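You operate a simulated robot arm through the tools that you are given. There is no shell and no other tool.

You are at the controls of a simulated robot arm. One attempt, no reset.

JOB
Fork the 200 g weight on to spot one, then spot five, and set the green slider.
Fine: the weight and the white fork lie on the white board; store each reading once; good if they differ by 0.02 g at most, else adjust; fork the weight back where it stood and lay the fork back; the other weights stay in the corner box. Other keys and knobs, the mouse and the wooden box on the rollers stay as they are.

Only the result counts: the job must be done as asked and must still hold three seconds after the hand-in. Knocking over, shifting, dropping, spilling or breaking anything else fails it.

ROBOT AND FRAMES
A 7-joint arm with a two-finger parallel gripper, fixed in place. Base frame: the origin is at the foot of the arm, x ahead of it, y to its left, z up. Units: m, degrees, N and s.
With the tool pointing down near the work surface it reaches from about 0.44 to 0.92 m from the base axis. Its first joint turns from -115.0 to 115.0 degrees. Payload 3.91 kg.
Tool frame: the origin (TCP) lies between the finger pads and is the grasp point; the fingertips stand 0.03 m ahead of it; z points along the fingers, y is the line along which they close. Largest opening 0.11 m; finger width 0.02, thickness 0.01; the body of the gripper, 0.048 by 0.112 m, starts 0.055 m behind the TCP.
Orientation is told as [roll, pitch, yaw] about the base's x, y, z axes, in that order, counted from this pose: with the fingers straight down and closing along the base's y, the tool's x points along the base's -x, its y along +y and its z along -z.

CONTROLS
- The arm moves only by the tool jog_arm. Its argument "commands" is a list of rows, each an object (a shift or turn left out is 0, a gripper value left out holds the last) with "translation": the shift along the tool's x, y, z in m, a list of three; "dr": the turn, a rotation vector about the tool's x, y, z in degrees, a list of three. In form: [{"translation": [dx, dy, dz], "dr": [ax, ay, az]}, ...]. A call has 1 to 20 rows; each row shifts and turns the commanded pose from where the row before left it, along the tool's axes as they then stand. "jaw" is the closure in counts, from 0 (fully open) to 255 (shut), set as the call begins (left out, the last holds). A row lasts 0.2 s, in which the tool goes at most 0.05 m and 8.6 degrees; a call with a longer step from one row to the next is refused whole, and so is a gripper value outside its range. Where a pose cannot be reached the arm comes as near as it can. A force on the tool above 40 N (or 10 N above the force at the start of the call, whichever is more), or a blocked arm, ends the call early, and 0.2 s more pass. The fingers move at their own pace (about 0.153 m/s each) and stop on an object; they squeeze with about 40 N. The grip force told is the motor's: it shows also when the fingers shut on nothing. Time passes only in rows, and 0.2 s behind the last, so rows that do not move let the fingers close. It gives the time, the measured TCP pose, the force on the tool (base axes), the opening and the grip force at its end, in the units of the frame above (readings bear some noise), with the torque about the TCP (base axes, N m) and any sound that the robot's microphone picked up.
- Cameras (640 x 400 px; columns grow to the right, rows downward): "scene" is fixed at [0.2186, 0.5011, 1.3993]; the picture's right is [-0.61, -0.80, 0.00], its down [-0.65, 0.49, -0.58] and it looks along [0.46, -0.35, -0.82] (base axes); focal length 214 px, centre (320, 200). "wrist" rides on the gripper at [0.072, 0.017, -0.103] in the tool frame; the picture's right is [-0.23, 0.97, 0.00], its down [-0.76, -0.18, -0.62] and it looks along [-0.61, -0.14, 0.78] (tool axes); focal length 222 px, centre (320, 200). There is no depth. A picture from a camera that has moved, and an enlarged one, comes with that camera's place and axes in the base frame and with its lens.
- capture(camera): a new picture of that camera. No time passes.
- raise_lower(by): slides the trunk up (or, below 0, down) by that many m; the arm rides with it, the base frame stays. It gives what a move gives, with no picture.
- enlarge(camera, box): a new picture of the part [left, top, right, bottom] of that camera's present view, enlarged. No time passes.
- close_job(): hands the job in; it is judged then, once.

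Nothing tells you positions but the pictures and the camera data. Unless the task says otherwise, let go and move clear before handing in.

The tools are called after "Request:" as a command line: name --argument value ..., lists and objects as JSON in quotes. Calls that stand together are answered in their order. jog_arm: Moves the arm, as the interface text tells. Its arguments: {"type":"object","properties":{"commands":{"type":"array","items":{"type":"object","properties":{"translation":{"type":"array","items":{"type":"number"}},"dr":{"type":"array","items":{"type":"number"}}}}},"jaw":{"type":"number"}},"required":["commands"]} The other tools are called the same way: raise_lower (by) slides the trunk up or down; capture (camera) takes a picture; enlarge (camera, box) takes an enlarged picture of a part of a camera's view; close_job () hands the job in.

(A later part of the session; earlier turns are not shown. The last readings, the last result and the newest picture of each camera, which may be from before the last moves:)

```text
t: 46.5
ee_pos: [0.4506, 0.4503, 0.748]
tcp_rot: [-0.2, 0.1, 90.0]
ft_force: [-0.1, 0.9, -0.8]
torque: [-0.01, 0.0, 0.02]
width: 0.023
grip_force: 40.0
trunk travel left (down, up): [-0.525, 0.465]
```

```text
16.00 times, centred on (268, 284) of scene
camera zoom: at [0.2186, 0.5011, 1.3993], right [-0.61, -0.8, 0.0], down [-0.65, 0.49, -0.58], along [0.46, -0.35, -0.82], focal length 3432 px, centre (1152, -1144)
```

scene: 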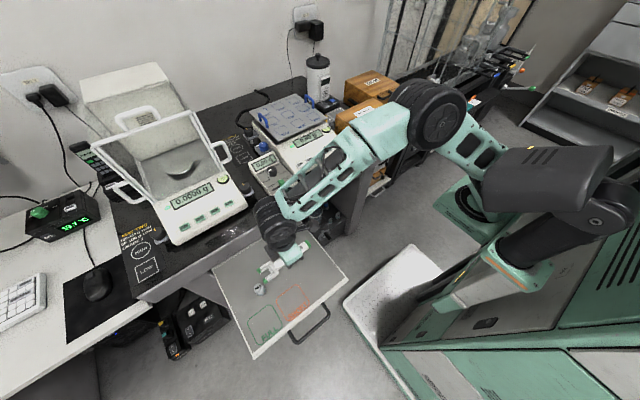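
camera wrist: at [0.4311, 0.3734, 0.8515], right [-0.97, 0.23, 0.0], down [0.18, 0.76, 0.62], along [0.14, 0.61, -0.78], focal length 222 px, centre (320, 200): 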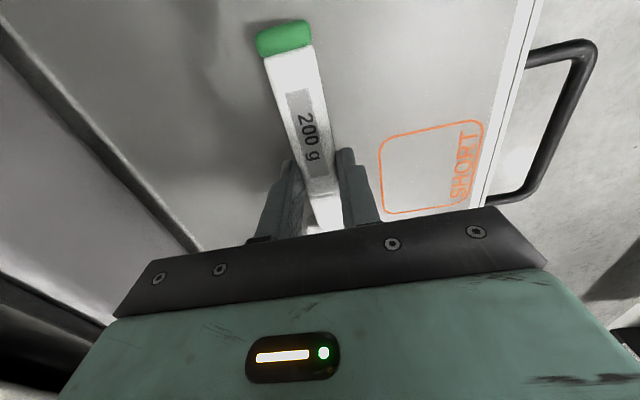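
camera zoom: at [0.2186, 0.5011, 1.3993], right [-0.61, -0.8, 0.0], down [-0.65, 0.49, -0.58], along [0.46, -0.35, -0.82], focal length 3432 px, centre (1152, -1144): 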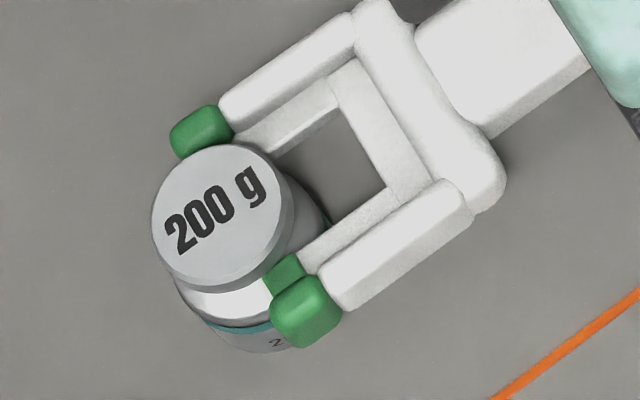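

The weight stayed put while the fork slid in. Continuing.

Request:
jog_arm --commands '[{"translation": [-0.002, 0, 0]}, {"translation": [-0.002, 0, 0]}, {"translation": [0, 0, 0]}, {"translation": [0, 0, 0]}]'

Request:
enlarge --camera "scene" --box '[258, 274, 278, 294]'

```text
t: 47.5
ee_pos: [0.4488, 0.4545, 0.7477]
tcp_rot: [-0.2, 0.2, 90.0]
ft_force: [1.1, -1.2, 1.9]
torque: [0.07, -0.07, -0.09]
width: 0.0229
grip_force: 39.5
trunk travel left (down, up): [-0.525, 0.465]
```

```text
16.00 times, centred on (268, 284) of scene
camera zoom: at [0.2186, 0.5011, 1.3993], right [-0.61, -0.8, 0.0], down [-0.65, 0.49, -0.58], along [0.46, -0.35, -0.82], focal length 3432 px, centre (1152, -1144)
```

zoom: 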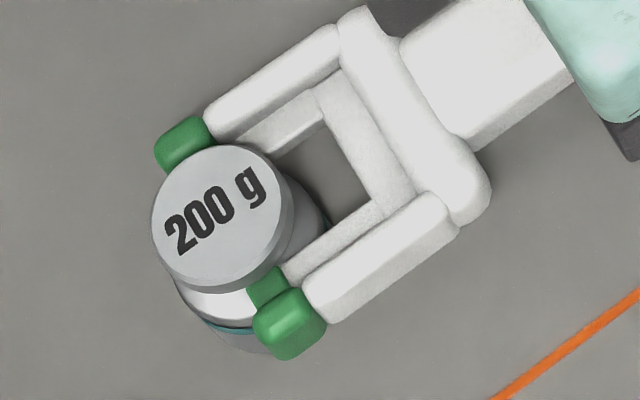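

A light touch on the shoulder; I'll raise 0.6 mm and go on.

Request:
jog_arm --commands '[{"translation": [0, 0, -0.0006]}, {"translation": [0, 0, 0]}, {"translation": [0, 0, 0]}]'

Request:
jog_arm --commands '[{"translation": [-0.002, 0, 0]}, {"translation": [-0.002, 0, 0]}, {"translation": [0, 0, 0]}, {"translation": [0, 0, 0]}]'

Request:
enlarge --camera "scene" --box '[258, 274, 278, 294]'

```text
t: 48.3
ee_pos: [0.4494, 0.4538, 0.7478]
tcp_rot: [-0.1, 0.1, 89.9]
ft_force: [0.4, -0.6, -0.9]
torque: [-0.03, 0.0, 0.03]
width: 0.0226
grip_force: 40.1
trunk travel left (down, up): [-0.525, 0.465]
```

```text
t: 49.3
ee_pos: [0.4502, 0.459, 0.7488]
tcp_rot: [-0.3, 0.1, 89.9]
ft_force: [-0.6, 0.0, -0.5]
torque: [-0.02, 0.01, 0.01]
width: 0.023
grip_force: 39.7
trunk travel left (down, up): [-0.525, 0.465]
```

```text
16.00 times, centred on (268, 284) of scene
camera zoom: at [0.2186, 0.5011, 1.3993], right [-0.61, -0.8, 0.0], down [-0.65, 0.49, -0.58], along [0.46, -0.35, -0.82], focal length 3432 px, centre (1152, -1144)
```

zoom: 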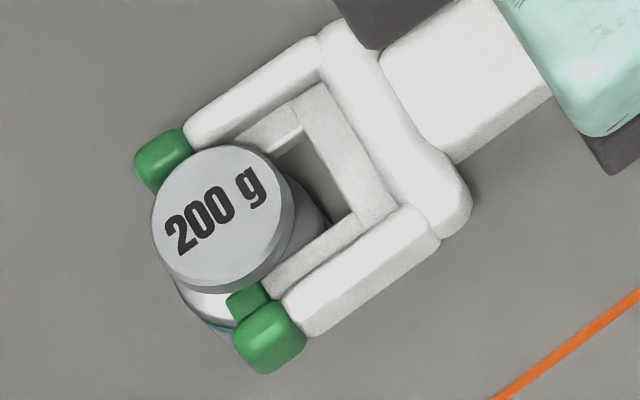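

Sliding in cleanly. The green pads look like retaining bumps, so the knob should sit behind them, about 10 mm from the crossbar. Advancing further.

Request:
jog_arm --commands '[{"translation": [-0.002, 0, 0]}, {"translation": [-0.002, 0, 0]}, {"translation": [-0.002, 0, 0]}, {"translation": [0, 0, 0]}, {"translation": [0, 0, 0]}]'

Request:
enlarge --camera "scene" --box '[258, 274, 278, 294]'

```text
t: 50.5
ee_pos: [0.4497, 0.4633, 0.749]
tcp_rot: [-0.2, 0.1, 89.9]
ft_force: [-0.3, 0.5, -1.1]
torque: [-0.01, 0.0, -0.03]
width: 0.0231
grip_force: 39.3
trunk travel left (down, up): [-0.525, 0.465]
```

```text
16.00 times, centred on (268, 284) of scene
camera zoom: at [0.2186, 0.5011, 1.3993], right [-0.61, -0.8, 0.0], down [-0.65, 0.49, -0.58], along [0.46, -0.35, -0.82], focal length 3432 px, centre (1152, -1144)
```

zoom: 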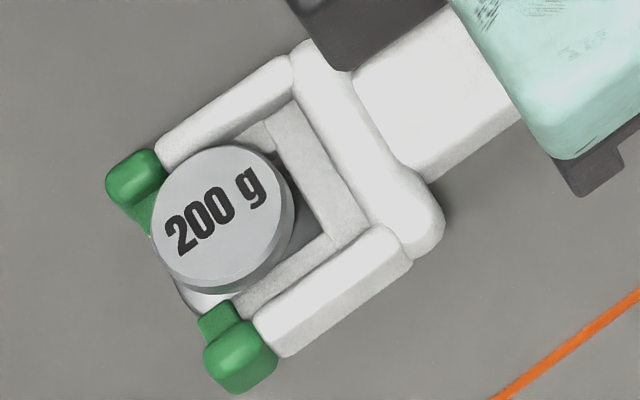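

Request:
jog_arm --commands '[{"translation": [-0.002, 0, 0]}, {"translation": [-0.002, 0, 0]}, {"translation": [-0.001, 0, 0]}, {"translation": [0, 0, 0]}, {"translation": [0, 0, 0]}]'

Request:
enlarge --camera "scene" --box '[258, 274, 278, 294]'

```text
t: 51.7
ee_pos: [0.4505, 0.4694, 0.7477]
tcp_rot: [-0.1, 0.1, 89.9]
ft_force: [0.1, -0.9, -0.7]
torque: [0.0, 0.02, -0.03]
width: 0.0231
grip_force: 39.5
trunk travel left (down, up): [-0.525, 0.465]
```

```text
16.00 times, centred on (268, 284) of scene
camera zoom: at [0.2186, 0.5011, 1.3993], right [-0.61, -0.8, 0.0], down [-0.65, 0.49, -0.58], along [0.46, -0.35, -0.82], focal length 3432 px, centre (1152, -1144)
```

zoom: 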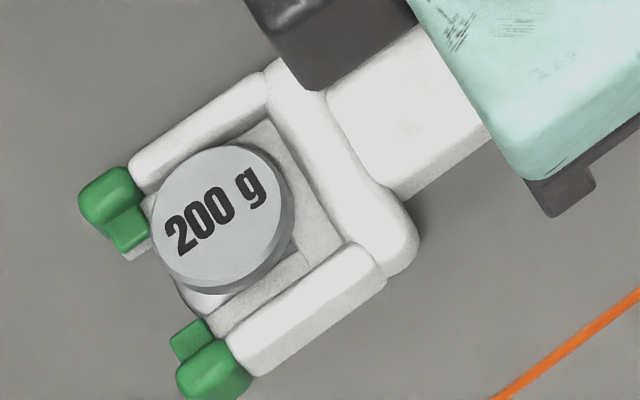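

The knob is now just behind the pads. I'll go 1.8 mm further and then lift slowly, watching for the 2 N load.

Request:
jog_arm --commands '[{"translation": [-0.0018, 0, 0]}, {"translation": [0, 0, 0]}, {"translation": [0, 0, -0.001]}, {"translation": [0, 0, -0.001]}, {"translation": [0, 0, -0.001]}, {"translation": [0, 0, -0.001]}, {"translation": [0, 0, 0]}, {"translation": [0, 0, 0]}]'

Request:
enlarge --camera "scene" --box '[258, 274, 278, 294]'

```text
t: 53.5
ee_pos: [0.4492, 0.4715, 0.7522]
tcp_rot: [-0.1, 0.1, 89.9]
ft_force: [0.1, 0.0, -3.0]
torque: [-0.12, 0.02, -0.03]
width: 0.0226
grip_force: 39.8
trunk travel left (down, up): [-0.525, 0.465]
```

```text
16.00 times, centred on (268, 284) of scene
camera zoom: at [0.2186, 0.5011, 1.3993], right [-0.61, -0.8, 0.0], down [-0.65, 0.49, -0.58], along [0.46, -0.35, -0.82], focal length 3432 px, centre (1152, -1144)
```

zoom: 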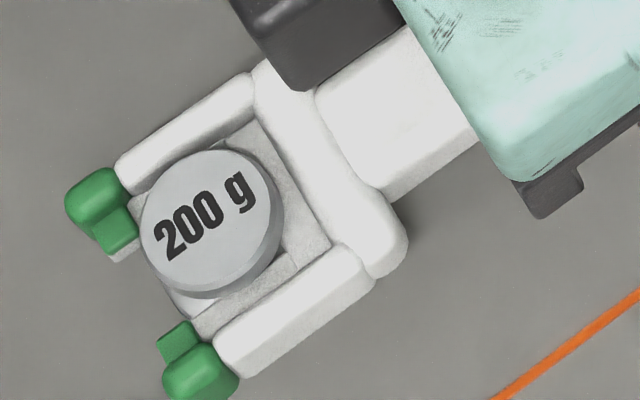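

Request:
jog_arm --commands '[{"translation": [0, 0, -0.002]}, {"translation": [0, 0, -0.002]}, {"translation": [0, 0, -0.003]}, {"translation": [0, 0, -0.004]}, {"translation": [0, 0, -0.004]}, {"translation": [0, 0, 0]}, {"translation": [0, 0, 0]}]'

Request:
enlarge --camera "scene" --box '[250, 270, 280, 300]'

```text
t: 55.1
ee_pos: [0.4487, 0.4711, 0.7673]
tcp_rot: [-0.2, 0.0, 89.9]
ft_force: [0.1, -0.1, -2.2]
torque: [-0.15, -0.02, -0.01]
width: 0.0231
grip_force: 40.0
trunk travel left (down, up): [-0.525, 0.465]
```

```text
13.33 times, centred on (265, 285) of scene
camera zoom: at [0.2186, 0.5011, 1.3993], right [-0.61, -0.8, 0.0], down [-0.65, 0.49, -0.58], along [0.46, -0.35, -0.82], focal length 2860 px, centre (1053, -933)
```

zoom: 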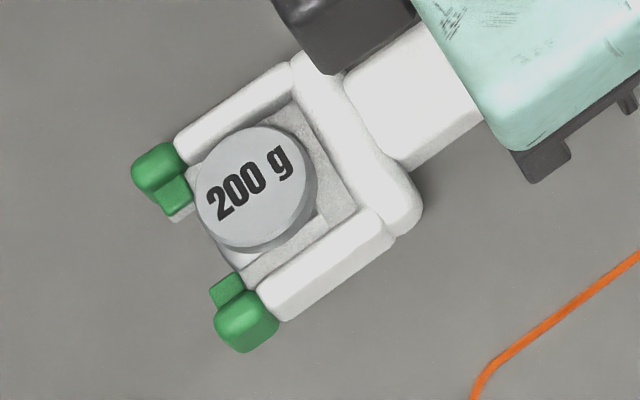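

The weight is carried securely (torque matches 200 g about 76 mm ahead). I'll raise it, then turn the tool back so the fork points along +x.

Request:
jog_arm --commands '[{"translation": [0, 0, -0.008]}, {"translation": [0, 0, -0.015]}, {"translation": [0, 0, -0.02]}, {"translation": [0, 0, -0.02]}, {"translation": [0, 0, -0.015]}, {"translation": [0, 0, 0]}]'

Request:
jog_arm --commands '[{"dr": [0, 0, 3]}, {"dr": [0, 0, 5]}, {"dr": [0, 0, 6]}, {"dr": [0, 0, 6]}, {"dr": [0, 0, 6]}, {"dr": [0, 0, 6]}, {"dr": [0, 0, 6]}, {"dr": [0, 0, 6]}, {"dr": [0, 0, 6]}, {"dr": [0, 0, 6]}, {"dr": [0, 0, 6]}, {"dr": [0, 0, 6]}, {"dr": [0, 0, 6]}, {"dr": [0, 0, 6]}, {"dr": [0, 0, 5]}, {"dr": [0, 0, 3]}, {"dr": [0, 0, 2]}, {"translation": [0, 0, 0]}]'

Request:
capture --camera "scene"

Request:
capture --camera "wrist"

```text
t: 56.5
ee_pos: [0.4489, 0.4711, 0.8451]
tcp_rot: [-0.3, 0.1, 89.9]
ft_force: [-0.8, 0.1, -2.8]
torque: [-0.12, 0.01, 0.04]
width: 0.023
grip_force: 40.0
trunk travel left (down, up): [-0.525, 0.465]
```

```text
t: 60.3
ee_pos: [0.4483, 0.4718, 0.8459]
tcp_rot: [-0.1, -0.2, 0.0]
ft_force: [0.7, -0.1, -3.2]
torque: [0.0, 0.12, 0.0]
width: 0.0229
grip_force: 39.9
trunk travel left (down, up): [-0.525, 0.465]
```

```text
taken
```

scene: 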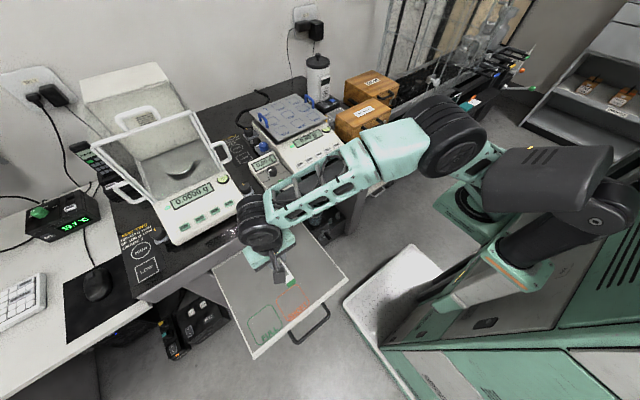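

```text
taken
camera wrist: at [0.3751, 0.4881, 0.9485], right [0.23, 0.97, 0.0], down [0.76, -0.18, 0.63], along [0.61, -0.14, -0.78], focal length 222 px, centre (320, 200)
```

wrist: 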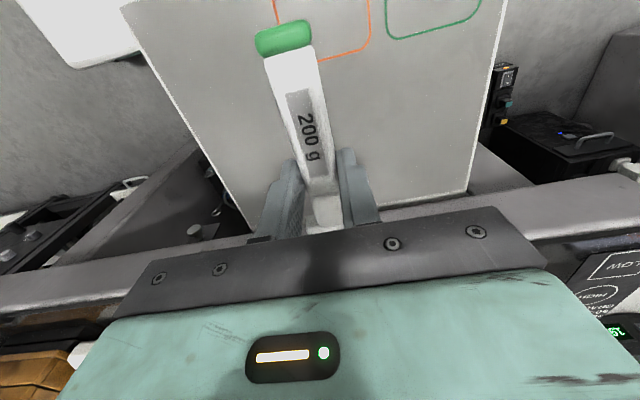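

Still carrying it. I'll go up and across toward the pan, stopping back at a viewing position.

Request:
jog_arm --commands '[{"translation": [0, 0, -0.015]}, {"translation": [0, 0, -0.03]}, {"translation": [0, 0, -0.03]}, {"translation": [0, 0, -0.03]}, {"translation": [0, 0, -0.03]}, {"translation": [0, 0, -0.03]}, {"translation": [0, 0, -0.03]}, {"translation": [0, 0, -0.03]}, {"translation": [0, 0, -0.03]}, {"translation": [0, 0, -0.015]}, {"translation": [0, 0, 0]}]'

Request:
jog_arm --commands '[{"translation": [0, -0.015, 0]}, {"translation": [0, -0.03, 0]}, {"translation": [0, -0.03, 0]}, {"translation": [0, -0.03, 0]}, {"translation": [0, -0.03, 0]}, {"translation": [0, -0.03, 0]}, {"translation": [0, -0.03, 0]}, {"translation": [0, -0.03, 0]}, {"translation": [0, -0.03, 0]}, {"translation": [0, -0.03, 0]}, {"translation": [0, -0.03, 0]}, {"translation": [0, -0.015, 0]}, {"translation": [0, 0, 0]}]'

Request:
capture --camera "scene"

Request:
capture --camera "wrist"

```text
t: 62.7
ee_pos: [0.4479, 0.4702, 1.1]
tcp_rot: [-0.1, -0.1, -0.3]
ft_force: [0.9, -0.5, -3.7]
torque: [-0.02, 0.13, 0.03]
width: 0.023
grip_force: 39.8
out of reach, approached as far as the arm can: row 10
trunk travel left (down, up): [-0.525, 0.465]
```

```text
t: 65.5
ee_pos: [0.4451, 0.1391, 1.1]
tcp_rot: [-0.1, -0.2, -0.1]
ft_force: [-0.3, -0.4, -2.0]
torque: [-0.02, 0.15, -0.03]
width: 0.0231
grip_force: 40.0
trunk travel left (down, up): [-0.525, 0.465]
```

```text
taken
```

scene: 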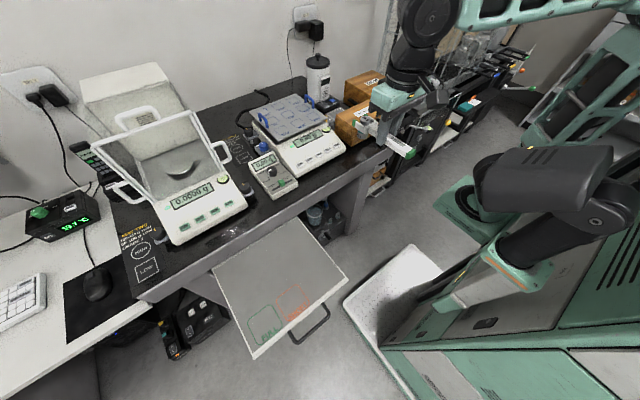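

```text
taken
camera wrist: at [0.3723, 0.1554, 1.2031], right [0.23, 0.97, 0.0], down [0.76, -0.18, 0.63], along [0.61, -0.14, -0.78], focal length 222 px, centre (320, 200)
```

wrist: 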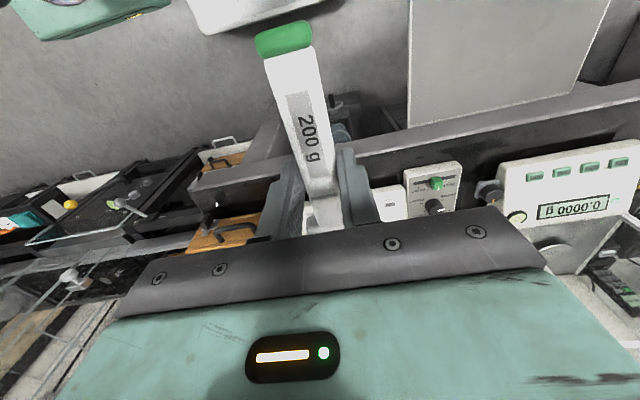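

Request:
enlarge --camera "scene" --box '[320, 70, 440, 190]'

Request:
enlarge --camera "scene" --box '[355, 100, 405, 150]'

```text
3.33 times, centred on (380, 130) of scene
camera zoom: at [0.2186, 0.5011, 1.3993], right [-0.61, -0.8, 0.0], down [-0.65, 0.49, -0.58], along [0.46, -0.35, -0.82], focal length 715 px, centre (120, 433)
```

zoom: 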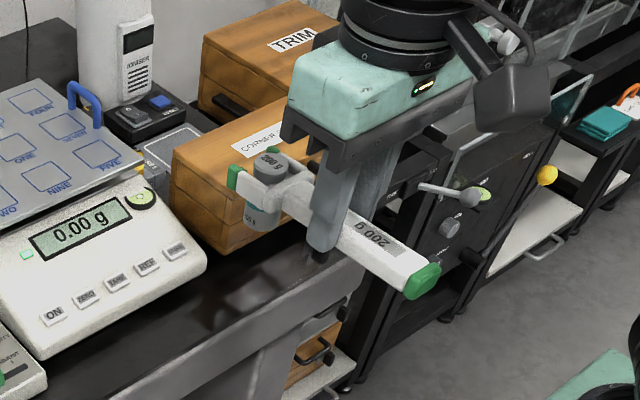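

```text
8.00 times, centred on (380, 125) of scene
camera zoom: at [0.2186, 0.5011, 1.3993], right [-0.61, -0.8, 0.0], down [-0.65, 0.49, -0.58], along [0.46, -0.35, -0.82], focal length 1716 px, centre (-160, 800)
```

zoom: 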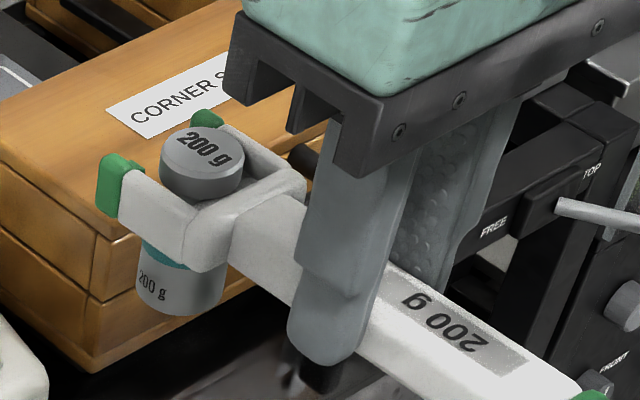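

A very clear view: the weight hangs upright in the fork. Spot ONE is at about (0.893, 0.145, 0.913). I'll move forward above it at a safe height.

Request:
jog_arm --commands '[{"translation": [-0.015, 0.0035, 0]}, {"translation": [-0.03, 0.0034, 0]}, {"translation": [-0.03, 0, 0]}, {"translation": [-0.03, 0, 0]}, {"translation": [-0.03, 0, 0]}, {"translation": [-0.03, 0, 0]}, {"translation": [-0.03, 0, 0]}, {"translation": [-0.03, 0, 0]}, {"translation": [-0.03, 0, 0]}, {"translation": [-0.03, 0, 0]}, {"translation": [-0.03, 0, 0]}, {"translation": [-0.03, 0, 0]}, {"translation": [-0.0188, 0, 0]}, {"translation": [-0.01, 0, 0]}, {"translation": [0, 0, 0]}]'

Request:
capture --camera "scene"

Request:
enlarge --camera "scene" --box '[230, 50, 350, 170]'

Request:
capture --camera "wrist"

```text
t: 68.7
ee_pos: [0.7996, 0.1373, 1.0942]
tcp_rot: [-0.1, 0.0, -0.1]
ft_force: [0.3, 0.7, -2.7]
torque: [-0.01, 0.09, 0.0]
width: 0.023
grip_force: 39.9
out of reach, approached as far as the arm can: row 13, 14
trunk travel left (down, up): [-0.525, 0.465]
```

```text
taken
```

scene: 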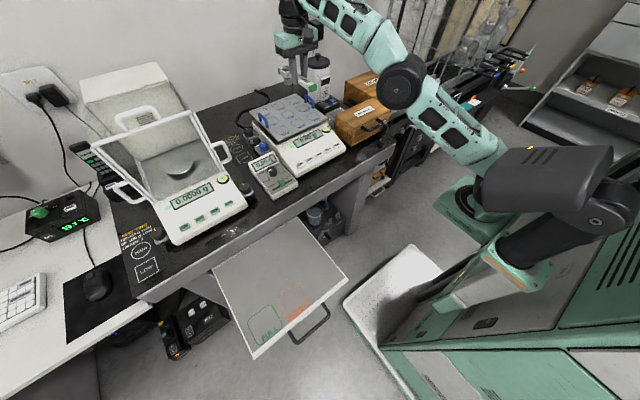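

```text
3.33 times, centred on (290, 110) of scene
camera zoom: at [0.2186, 0.5011, 1.3993], right [-0.61, -0.8, 0.0], down [-0.65, 0.49, -0.58], along [0.46, -0.35, -0.82], focal length 715 px, centre (420, 500)
```

zoom: 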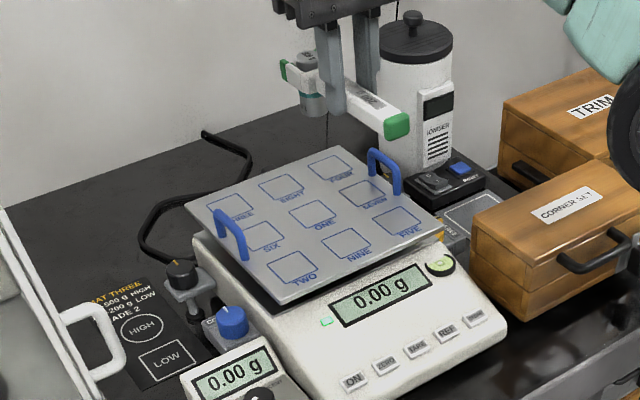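

```text
taken
camera wrist: at [0.726, 0.1542, 1.1979], right [0.23, 0.97, 0.0], down [0.76, -0.18, 0.62], along [0.61, -0.14, -0.78], focal length 222 px, centre (320, 200)
```

wrist: 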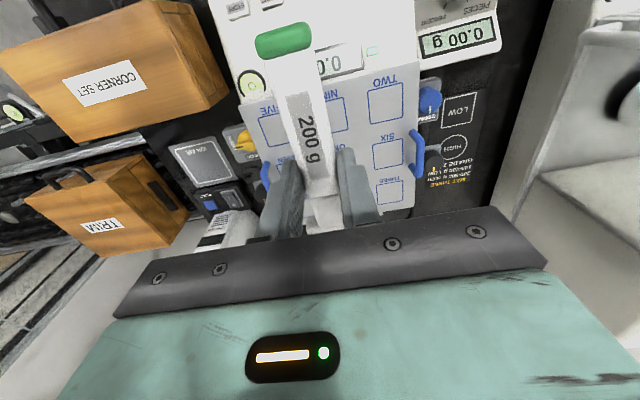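

The arm is at full stretch at this height; lowering should bring the rest of the reach. I'll lower 6 cm and check.

Request:
jog_arm --commands '[{"translation": [0, 0, 0.012]}, {"translation": [0, 0, 0.015]}, {"translation": [0, 0, 0.015]}, {"translation": [0, 0, 0.013]}, {"translation": [0, 0, 0.005]}, {"translation": [0, 0, 0]}, {"translation": [0, 0, 0]}]'

Request:
enlarge --camera "scene" --box '[245, 65, 325, 145]'

Request:
capture --camera "wrist"

```text
t: 70.3
ee_pos: [0.8001, 0.1371, 1.0337]
tcp_rot: [-0.2, -0.3, -0.1]
ft_force: [-0.1, -0.1, -2.0]
torque: [-0.01, 0.12, 0.02]
width: 0.0231
grip_force: 39.3
trunk travel left (down, up): [-0.525, 0.465]
```

```text
5.00 times, centred on (285, 105) of scene
camera zoom: at [0.2186, 0.5011, 1.3993], right [-0.61, -0.8, 0.0], down [-0.65, 0.49, -0.58], along [0.46, -0.35, -0.82], focal length 1072 px, centre (495, 675)
```

zoom: 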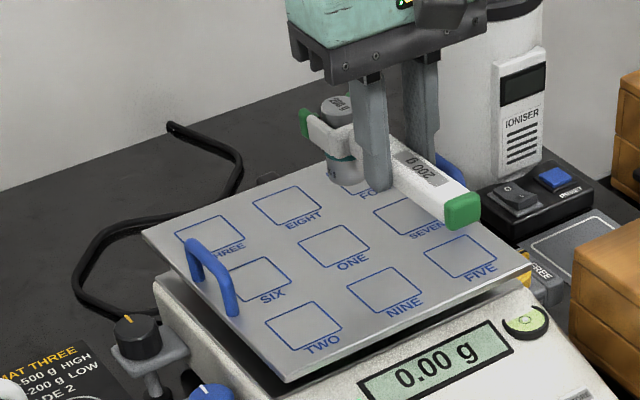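

```text
taken
camera wrist: at [0.7262, 0.1539, 1.1376], right [0.23, 0.97, 0.0], down [0.76, -0.18, 0.63], along [0.61, -0.14, -0.78], focal length 222 px, centre (320, 200)
```

wrist: 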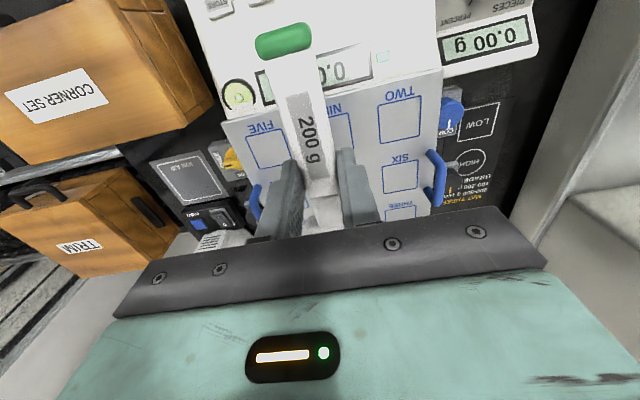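

Request:
jog_arm --commands '[{"translation": [-0.007, 0.004, 0]}, {"translation": [-0.007, 0.0044, 0]}, {"translation": [-0.006, 0, 0]}, {"translation": [0, 0, 0]}]'

Request:
capture --camera "wrist"

```text
t: 71.3
ee_pos: [0.8182, 0.1463, 1.0355]
tcp_rot: [-0.1, -0.1, -0.1]
ft_force: [0.3, 0.0, -3.4]
torque: [0.0, 0.15, -0.01]
width: 0.0229
grip_force: 39.9
trunk travel left (down, up): [-0.525, 0.465]
```

```text
taken
camera wrist: at [0.7457, 0.1628, 1.1374], right [0.23, 0.97, 0.0], down [0.76, -0.18, 0.63], along [0.61, -0.14, -0.78], focal length 222 px, centre (320, 200)
```

wrist: 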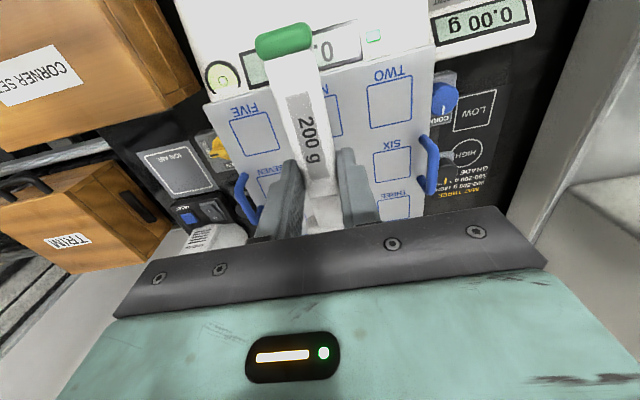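

Request:
enlarge --camera "wrist" --box '[340, 60, 460, 240]'

Request:
enlarge --camera "wrist" --box '[200, 60, 320, 240]'

Request:
enlarge --camera "scene" --box '[255, 75, 315, 135]'

```text
2.22 times, centred on (400, 150) of wrist
camera zoom: at [0.7457, 0.1628, 1.1374], right [0.23, 0.97, 0.0], down [0.76, -0.18, 0.63], along [0.61, -0.14, -0.78], focal length 494 px, centre (142, 311)
```

zoom: 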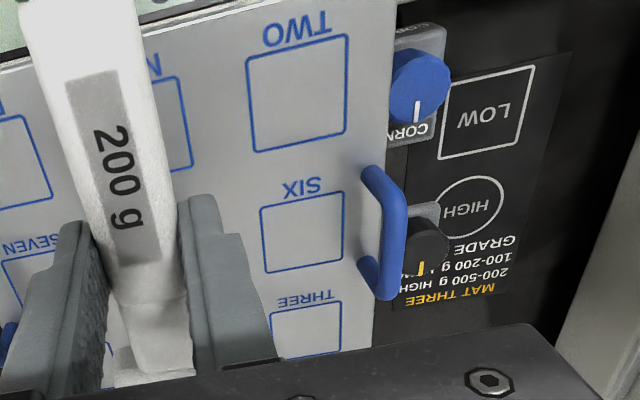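

```text
2.22 times, centred on (260, 150) of wrist
camera zoom: at [0.7457, 0.1628, 1.1374], right [0.23, 0.97, 0.0], down [0.76, -0.18, 0.63], along [0.61, -0.14, -0.78], focal length 494 px, centre (453, 311)
```

zoom: 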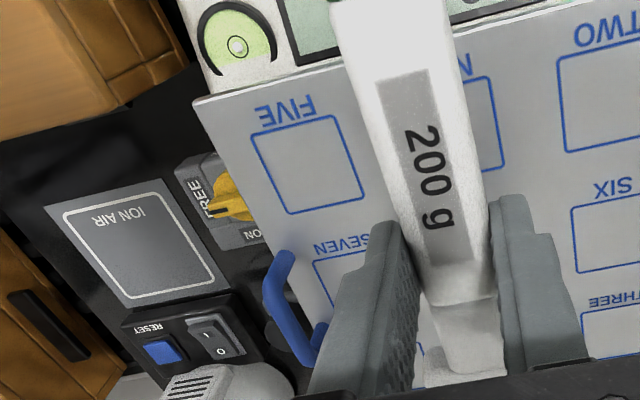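

```text
6.67 times, centred on (285, 105) of scene
camera zoom: at [0.2186, 0.5011, 1.3993], right [-0.61, -0.8, 0.0], down [-0.65, 0.49, -0.58], along [0.46, -0.35, -0.82], focal length 1430 px, centre (553, 833)
```

zoom: 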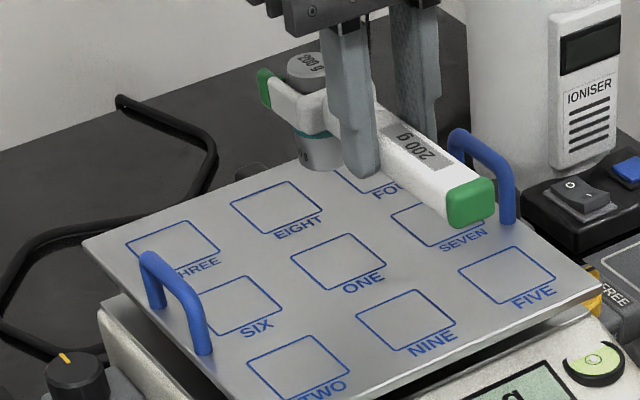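

From this close view, ONE is at about (0.887, 0.1457) and FIVE at (0.818, 0.078), with the pan at z about 0.916. I'll correct x slightly and lower toward the pan, then verify from the fixed camera.

Request:
jog_arm --commands '[{"translation": [0.0056, 0, 0.005]}, {"translation": [0, 0, 0.012]}, {"translation": [0, 0, 0.012]}, {"translation": [0, 0, 0.011]}, {"translation": [0, 0, 0]}, {"translation": [0, 0, 0]}]'

Request:
enlarge --camera "scene" --box '[255, 75, 315, 135]'

Request:
enlarge --camera "wrist" --box '[230, 60, 450, 240]'

```text
t: 72.7
ee_pos: [0.8149, 0.1467, 0.9947]
tcp_rot: [0.0, -0.2, -0.2]
ft_force: [-0.1, 1.1, -2.7]
torque: [-0.01, 0.14, 0.01]
width: 0.0228
grip_force: 40.3
trunk travel left (down, up): [-0.525, 0.465]
```

```text
6.67 times, centred on (285, 105) of scene
camera zoom: at [0.2186, 0.5011, 1.3993], right [-0.61, -0.8, 0.0], down [-0.65, 0.49, -0.58], along [0.46, -0.35, -0.82], focal length 1430 px, centre (553, 833)
```

zoom: 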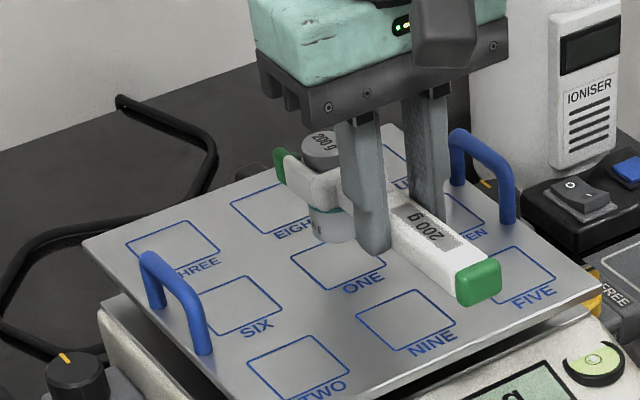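

```text
2.22 times, centred on (340, 150) of wrist
camera zoom: at [0.7413, 0.1634, 1.0975], right [0.23, 0.97, 0.0], down [0.76, -0.18, 0.63], along [0.61, -0.14, -0.78], focal length 494 px, centre (276, 311)
```

zoom: 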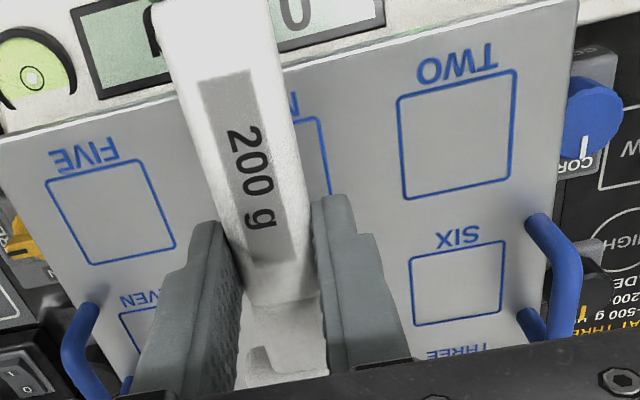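

Request:
jog_arm --commands '[{"translation": [0.005, 0.001, 0.003]}, {"translation": [0, 0, 0.004]}, {"translation": [0, 0, 0.003]}, {"translation": [0, 0, 0]}, {"translation": [0, 0, 0]}]'

Request:
enlarge --camera "scene" --box '[265, 85, 305, 125]'

```text
t: 73.9
ee_pos: [0.8103, 0.147, 0.9841]
tcp_rot: [-0.1, -0.1, -0.2]
ft_force: [0.4, -0.4, -3.2]
torque: [-0.01, 0.13, 0.03]
width: 0.0228
grip_force: 40.0
trunk travel left (down, up): [-0.525, 0.465]
```

```text
10.00 times, centred on (285, 105) of scene
camera zoom: at [0.2186, 0.5011, 1.3993], right [-0.61, -0.8, 0.0], down [-0.65, 0.49, -0.58], along [0.46, -0.35, -0.82], focal length 2145 px, centre (670, 1150)
```

zoom: 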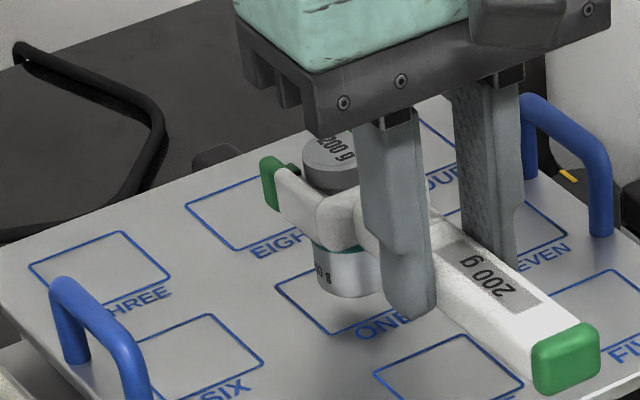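

The weight is 6 mm above ONE and within 2 mm of its centre. Small correction, then lowering in fine steps while watching the torque fall.

Request:
jog_arm --commands '[{"translation": [0.0015, 0.0015, 0.001]}, {"translation": [0, 0, 0.0015]}, {"translation": [0, 0, 0.0015]}, {"translation": [0, 0, 0]}, {"translation": [0, 0, 0]}]'

Request:
jog_arm --commands '[{"translation": [0, 0, 0.001]}, {"translation": [0, 0, 0]}, {"translation": [0, 0, 0]}]'

Request:
jog_arm --commands '[{"translation": [0, 0, 0.001]}, {"translation": [0, 0, 0]}, {"translation": [0, 0, 0]}]'

Request:
enlarge --camera "scene" --box '[265, 95, 345, 175]'

```text
t: 75.1
ee_pos: [0.8071, 0.1482, 0.9811]
tcp_rot: [-0.2, 0.0, 0.0]
ft_force: [0.4, 0.2, -2.8]
torque: [-0.02, 0.14, -0.01]
width: 0.0232
grip_force: 39.6
trunk travel left (down, up): [-0.525, 0.465]
```

```text
t: 75.9
ee_pos: [0.8083, 0.1483, 0.9802]
tcp_rot: [-0.1, -0.1, -0.1]
ft_force: [0.1, 0.3, -2.6]
torque: [0.0, 0.14, 0.01]
width: 0.023
grip_force: 40.3
trunk travel left (down, up): [-0.525, 0.465]
```

```text
t: 76.7
ee_pos: [0.8077, 0.1497, 0.9796]
tcp_rot: [-0.1, -0.2, -0.1]
ft_force: [-0.8, 0.0, -2.3]
torque: [0.0, 0.17, 0.01]
width: 0.0231
grip_force: 39.9
trunk travel left (down, up): [-0.525, 0.465]
```

```text
5.00 times, centred on (305, 135) of scene
camera zoom: at [0.2186, 0.5011, 1.3993], right [-0.61, -0.8, 0.0], down [-0.65, 0.49, -0.58], along [0.46, -0.35, -0.82], focal length 1072 px, centre (395, 525)
```

zoom: 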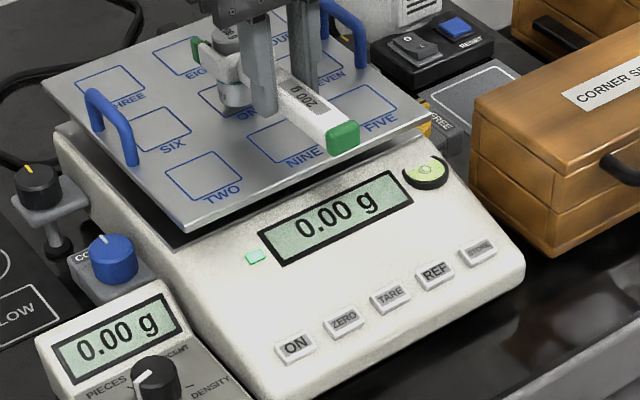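

Still 0.00 g. Continuing down.

Request:
jog_arm --commands '[{"translation": [0, 0, 0.001]}, {"translation": [0, 0, 0]}, {"translation": [0, 0, 0.001]}, {"translation": [0, 0, 0]}, {"translation": [0, 0, 0]}]'

Request:
jog_arm --commands '[{"translation": [0, 0, 0.001]}, {"translation": [0, 0, 0]}, {"translation": [0, 0, 0]}]'

Request:
enlarge --camera "scene" --box '[265, 85, 325, 145]'

```text
t: 77.9
ee_pos: [0.8085, 0.1474, 0.9768]
tcp_rot: [-0.2, -0.1, -0.1]
ft_force: [0.3, -0.2, -2.6]
torque: [-0.02, 0.15, 0.01]
width: 0.023
grip_force: 40.4
trunk travel left (down, up): [-0.525, 0.465]
```

```text
t: 78.7
ee_pos: [0.8063, 0.1486, 0.9761]
tcp_rot: [-0.1, 0.0, -0.2]
ft_force: [0.4, -0.4, -2.6]
torque: [0.01, 0.14, 0.02]
width: 0.0229
grip_force: 39.7
trunk travel left (down, up): [-0.525, 0.465]
```

```text
6.67 times, centred on (295, 115) of scene
camera zoom: at [0.2186, 0.5011, 1.3993], right [-0.61, -0.8, 0.0], down [-0.65, 0.49, -0.58], along [0.46, -0.35, -0.82], focal length 1430 px, centre (487, 767)
```

zoom: 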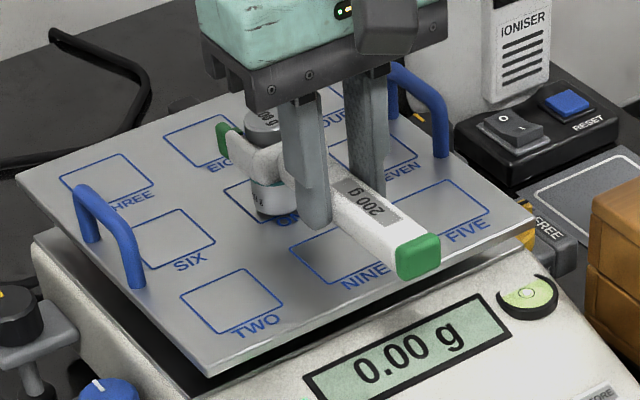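

Request:
jog_arm --commands '[{"translation": [0, 0, 0.001]}, {"translation": [0, 0, 0]}, {"translation": [0, 0, 0]}]'

Request:
jog_arm --commands '[{"translation": [0, 0, 0.001]}, {"translation": [0, 0, 0]}, {"translation": [0, 0, 0]}]'

Request:
enlarge --camera "scene" --box '[265, 85, 325, 145]'

```text
t: 79.5
ee_pos: [0.807, 0.1486, 0.9749]
tcp_rot: [-0.1, -0.1, -0.1]
ft_force: [-0.5, 0.1, -2.9]
torque: [0.01, 0.17, 0.01]
width: 0.0229
grip_force: 39.5
trunk travel left (down, up): [-0.525, 0.465]
```

```text
t: 80.3
ee_pos: [0.8086, 0.1505, 0.9729]
tcp_rot: [-0.2, -0.3, -0.1]
ft_force: [0.3, 0.2, -2.1]
torque: [0.0, 0.06, 0.01]
width: 0.023
grip_force: 40.3
trunk travel left (down, up): [-0.525, 0.465]
```

```text
6.67 times, centred on (295, 115) of scene
camera zoom: at [0.2186, 0.5011, 1.3993], right [-0.61, -0.8, 0.0], down [-0.65, 0.49, -0.58], along [0.46, -0.35, -0.82], focal length 1430 px, centre (487, 767)
```

zoom: 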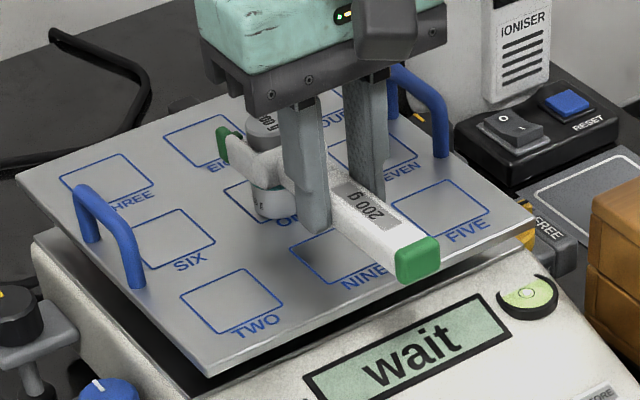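

The display reads "wait": the weight has touched the pan. I'll lower about 3–4 mm more so the fork is free of the knob.

Request:
jog_arm --commands '[{"translation": [0, 0, 0.001]}, {"translation": [0, 0, 0]}, {"translation": [0, 0, 0]}]'

Request:
jog_arm --commands '[{"translation": [0, 0, 0.001]}, {"translation": [0, 0, 0]}, {"translation": [0, 0, 0]}]'

Request:
jog_arm --commands '[{"translation": [0, 0, 0.001]}, {"translation": [0, 0, 0]}, {"translation": [0, 0, 0]}]'

Request:
enlarge --camera "scene" --box '[265, 85, 325, 145]'

Request:
enlarge --camera "scene" --box '[275, 92, 305, 122]'

```text
t: 81.1
ee_pos: [0.8074, 0.1486, 0.9729]
tcp_rot: [-0.1, -0.3, -0.1]
ft_force: [-0.2, 0.6, -1.1]
torque: [0.02, 0.01, 0.01]
width: 0.0234
grip_force: 39.7
trunk travel left (down, up): [-0.525, 0.465]
```

```text
t: 81.9
ee_pos: [0.8073, 0.1488, 0.9698]
tcp_rot: [0.0, -0.2, -0.1]
ft_force: [0.5, 0.5, -0.4]
torque: [0.0, 0.0, 0.01]
width: 0.023
grip_force: 39.8
trunk travel left (down, up): [-0.525, 0.465]
```

```text
t: 82.7
ee_pos: [0.807, 0.1487, 0.9697]
tcp_rot: [-0.1, -0.2, -0.2]
ft_force: [0.2, -0.6, -1.1]
torque: [0.03, 0.0, 0.0]
width: 0.0232
grip_force: 41.0
trunk travel left (down, up): [-0.525, 0.465]
```

```text
6.67 times, centred on (295, 115) of scene
camera zoom: at [0.2186, 0.5011, 1.3993], right [-0.61, -0.8, 0.0], down [-0.65, 0.49, -0.58], along [0.46, -0.35, -0.82], focal length 1430 px, centre (487, 767)
```

zoom: 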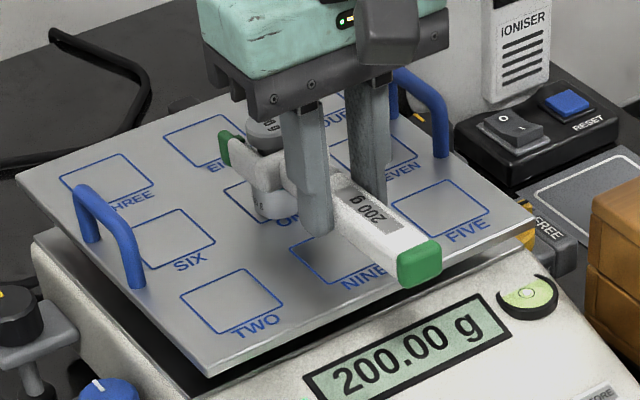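

```text
13.33 times, centred on (290, 107) of scene
camera zoom: at [0.2186, 0.5011, 1.3993], right [-0.61, -0.8, 0.0], down [-0.65, 0.49, -0.58], along [0.46, -0.35, -0.82], focal length 2860 px, centre (720, 1440)
```

zoom: 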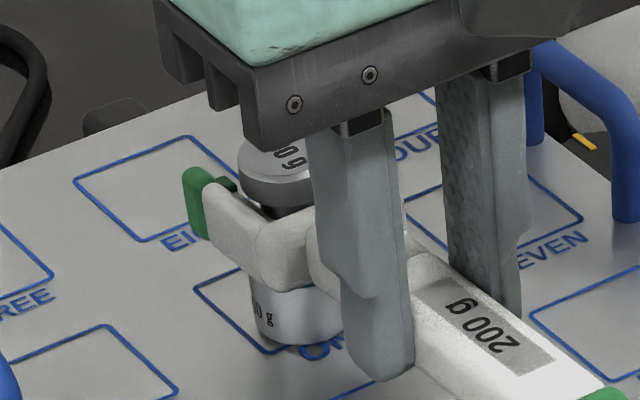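

200.00 g and the fork carries no load. Now I slide the fork straight back in small steps, watching the weight.

Request:
jog_arm --commands '[{"translation": [0.002, 0, 0]}, {"translation": [0.002, 0, 0]}, {"translation": [0.002, 0, 0]}, {"translation": [0, 0, 0]}, {"translation": [0, 0, 0]}]'

Request:
enlarge --camera "scene" --box '[275, 92, 305, 122]'

Request:
capture --camera "wrist"

```text
t: 83.9
ee_pos: [0.8011, 0.148, 0.9713]
tcp_rot: [0.0, -0.2, -0.1]
ft_force: [-0.3, 0.4, -0.9]
torque: [0.0, 0.02, 0.0]
width: 0.0231
grip_force: 40.2
trunk travel left (down, up): [-0.525, 0.465]
```

```text
13.33 times, centred on (290, 107) of scene
camera zoom: at [0.2186, 0.5011, 1.3993], right [-0.61, -0.8, 0.0], down [-0.65, 0.49, -0.58], along [0.46, -0.35, -0.82], focal length 2860 px, centre (720, 1440)
```

zoom: 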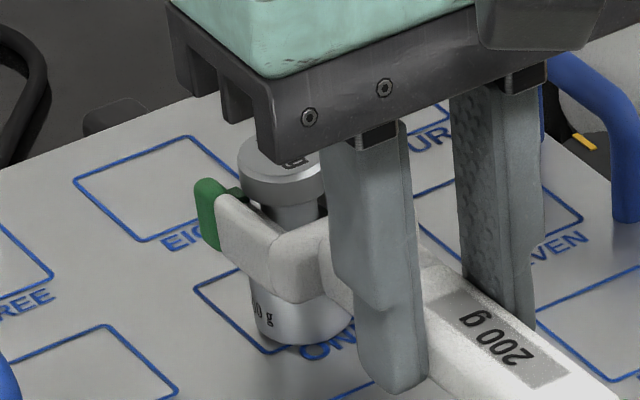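

```text
taken
camera wrist: at [0.7275, 0.165, 1.0738], right [0.23, 0.97, 0.0], down [0.76, -0.18, 0.63], along [0.61, -0.14, -0.78], focal length 222 px, centre (320, 200)
```

wrist: 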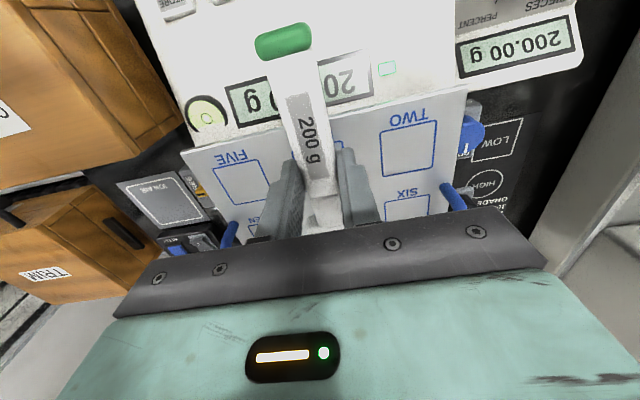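

The weight is unmoved. Continuing the slide back.

Request:
jog_arm --commands '[{"translation": [0.002, 0, 0]}, {"translation": [0.002, 0, 0]}, {"translation": [0.002, 0, 0]}, {"translation": [0, 0, 0]}, {"translation": [0, 0, 0]}]'

Request:
enlarge --camera "scene" --box '[275, 92, 305, 122]'

```text
t: 85.1
ee_pos: [0.7958, 0.1491, 0.9718]
tcp_rot: [-0.2, -0.3, -0.1]
ft_force: [-0.2, -0.8, -1.1]
torque: [-0.01, -0.02, 0.02]
width: 0.0231
grip_force: 40.2
trunk travel left (down, up): [-0.525, 0.465]
```

```text
13.33 times, centred on (290, 107) of scene
camera zoom: at [0.2186, 0.5011, 1.3993], right [-0.61, -0.8, 0.0], down [-0.65, 0.49, -0.58], along [0.46, -0.35, -0.82], focal length 2860 px, centre (720, 1440)
```

zoom: 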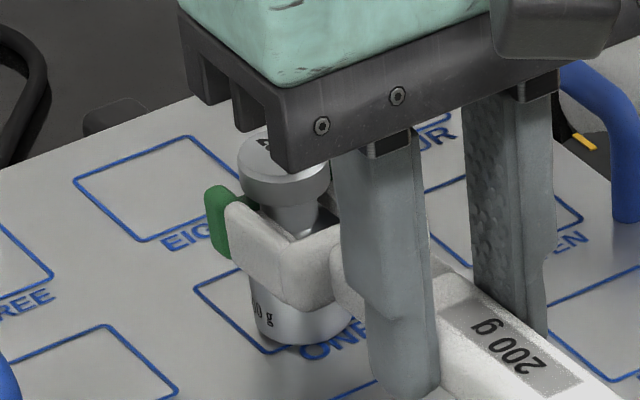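

Request:
jog_arm --commands '[{"translation": [0.002, 0, 0]}, {"translation": [0.002, 0, 0]}, {"translation": [0.002, 0, 0]}, {"translation": [0, 0, 0]}]'

Request:
enlarge --camera "scene" --box '[275, 92, 305, 122]'

Request:
jog_arm --commands '[{"translation": [0.002, 0, 0]}, {"translation": [0.002, 0, 0]}, {"translation": [0.002, 0, 0]}, {"translation": [0, 0, 0]}]'

Request:
enlarge --camera "scene" --box '[275, 92, 305, 122]'

```text
t: 86.1
ee_pos: [0.7899, 0.1488, 0.9702]
tcp_rot: [-0.1, -0.2, -0.1]
ft_force: [0.3, -0.3, -1.4]
torque: [0.02, 0.02, 0.02]
width: 0.0229
grip_force: 39.6
trunk travel left (down, up): [-0.525, 0.465]
```

```text
13.33 times, centred on (290, 107) of scene
camera zoom: at [0.2186, 0.5011, 1.3993], right [-0.61, -0.8, 0.0], down [-0.65, 0.49, -0.58], along [0.46, -0.35, -0.82], focal length 2860 px, centre (720, 1440)
```

zoom: 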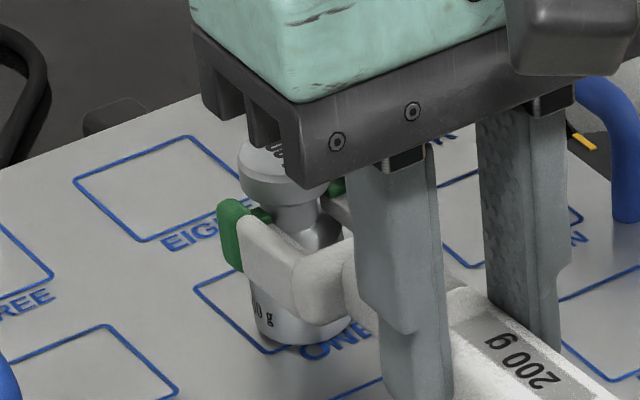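

```text
t: 87.1
ee_pos: [0.7843, 0.1492, 0.9704]
tcp_rot: [-0.1, -0.1, -0.1]
ft_force: [0.5, -0.1, -1.4]
torque: [0.0, 0.03, 0.0]
width: 0.023
grip_force: 39.9
trunk travel left (down, up): [-0.525, 0.465]
```

```text
13.33 times, centred on (290, 107) of scene
camera zoom: at [0.2186, 0.5011, 1.3993], right [-0.61, -0.8, 0.0], down [-0.65, 0.49, -0.58], along [0.46, -0.35, -0.82], focal length 2860 px, centre (720, 1440)
```

zoom: 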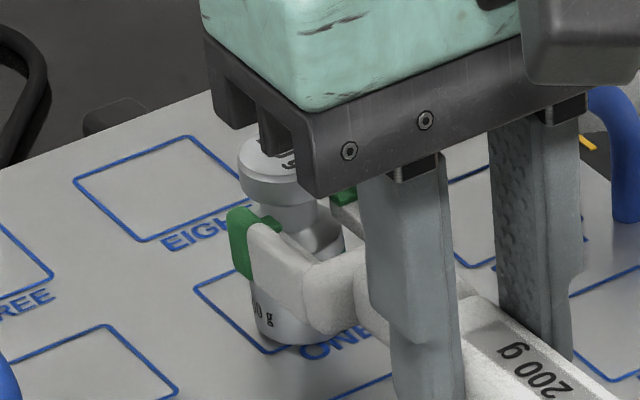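

Sliding out cleanly. Continuing until the tips are clear.

Request:
jog_arm --commands '[{"translation": [0.003, 0, 0]}, {"translation": [0.003, 0, 0]}, {"translation": [0.003, 0, 0]}, {"translation": [0, 0, 0]}]'

Request:
enlarge --camera "scene" --box '[265, 85, 325, 145]'

Request:
jog_arm --commands '[{"translation": [0.004, 0, 0]}, {"translation": [0.005, 0, 0]}, {"translation": [0.006, 0, 0]}, {"translation": [0.01, 0, 0]}, {"translation": [0.015, 0, 0]}, {"translation": [0.015, 0, 0]}, {"translation": [0, 0, 0]}]'

Request:
enlarge --camera "scene" --box '[265, 85, 325, 145]'

```text
t: 88.1
ee_pos: [0.7751, 0.1489, 0.9708]
tcp_rot: [-0.1, -0.2, -0.1]
ft_force: [0.0, -0.1, -1.0]
torque: [-0.04, 0.01, -0.03]
width: 0.0231
grip_force: 40.3
trunk travel left (down, up): [-0.525, 0.465]
```

```text
6.67 times, centred on (295, 115) of scene
camera zoom: at [0.2186, 0.5011, 1.3993], right [-0.61, -0.8, 0.0], down [-0.65, 0.49, -0.58], along [0.46, -0.35, -0.82], focal length 1430 px, centre (487, 767)
```

zoom: 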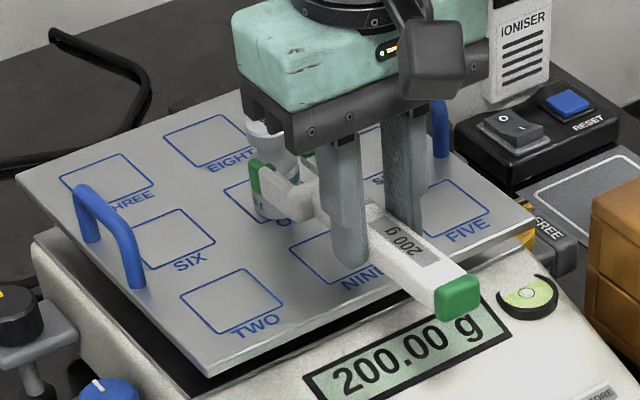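

```text
t: 89.7
ee_pos: [0.7197, 0.1476, 0.9712]
tcp_rot: [-0.1, -0.1, -0.1]
ft_force: [-0.8, 0.0, -0.8]
torque: [-0.02, -0.01, 0.03]
width: 0.0228
grip_force: 39.9
trunk travel left (down, up): [-0.525, 0.465]
```

```text
6.67 times, centred on (295, 115) of scene
camera zoom: at [0.2186, 0.5011, 1.3993], right [-0.61, -0.8, 0.0], down [-0.65, 0.49, -0.58], along [0.46, -0.35, -0.82], focal length 1430 px, centre (487, 767)
```

zoom: 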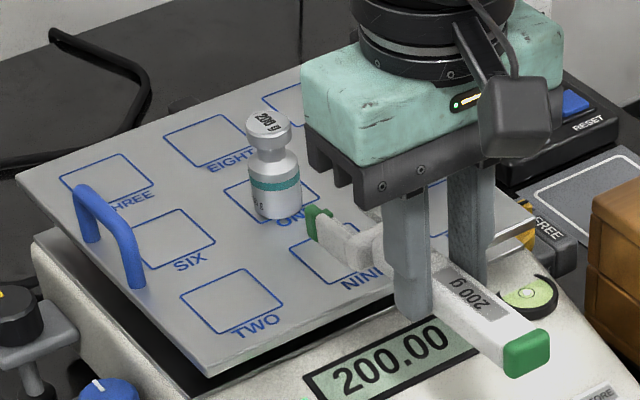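

The weight stands upright and reads 200.00 g. I'll zoom in to see how well it sits inside the ONE square.

Request:
enlarge --camera "scene" --box '[278, 88, 304, 114]'

```text
15.38 times, centred on (291, 101) of scene
camera zoom: at [0.2186, 0.5011, 1.3993], right [-0.61, -0.8, 0.0], down [-0.65, 0.49, -0.58], along [0.46, -0.35, -0.82], focal length 3300 px, centre (766, 1723)
```

zoom: 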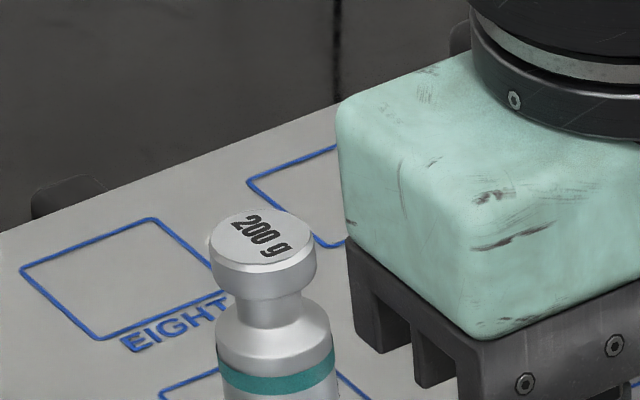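

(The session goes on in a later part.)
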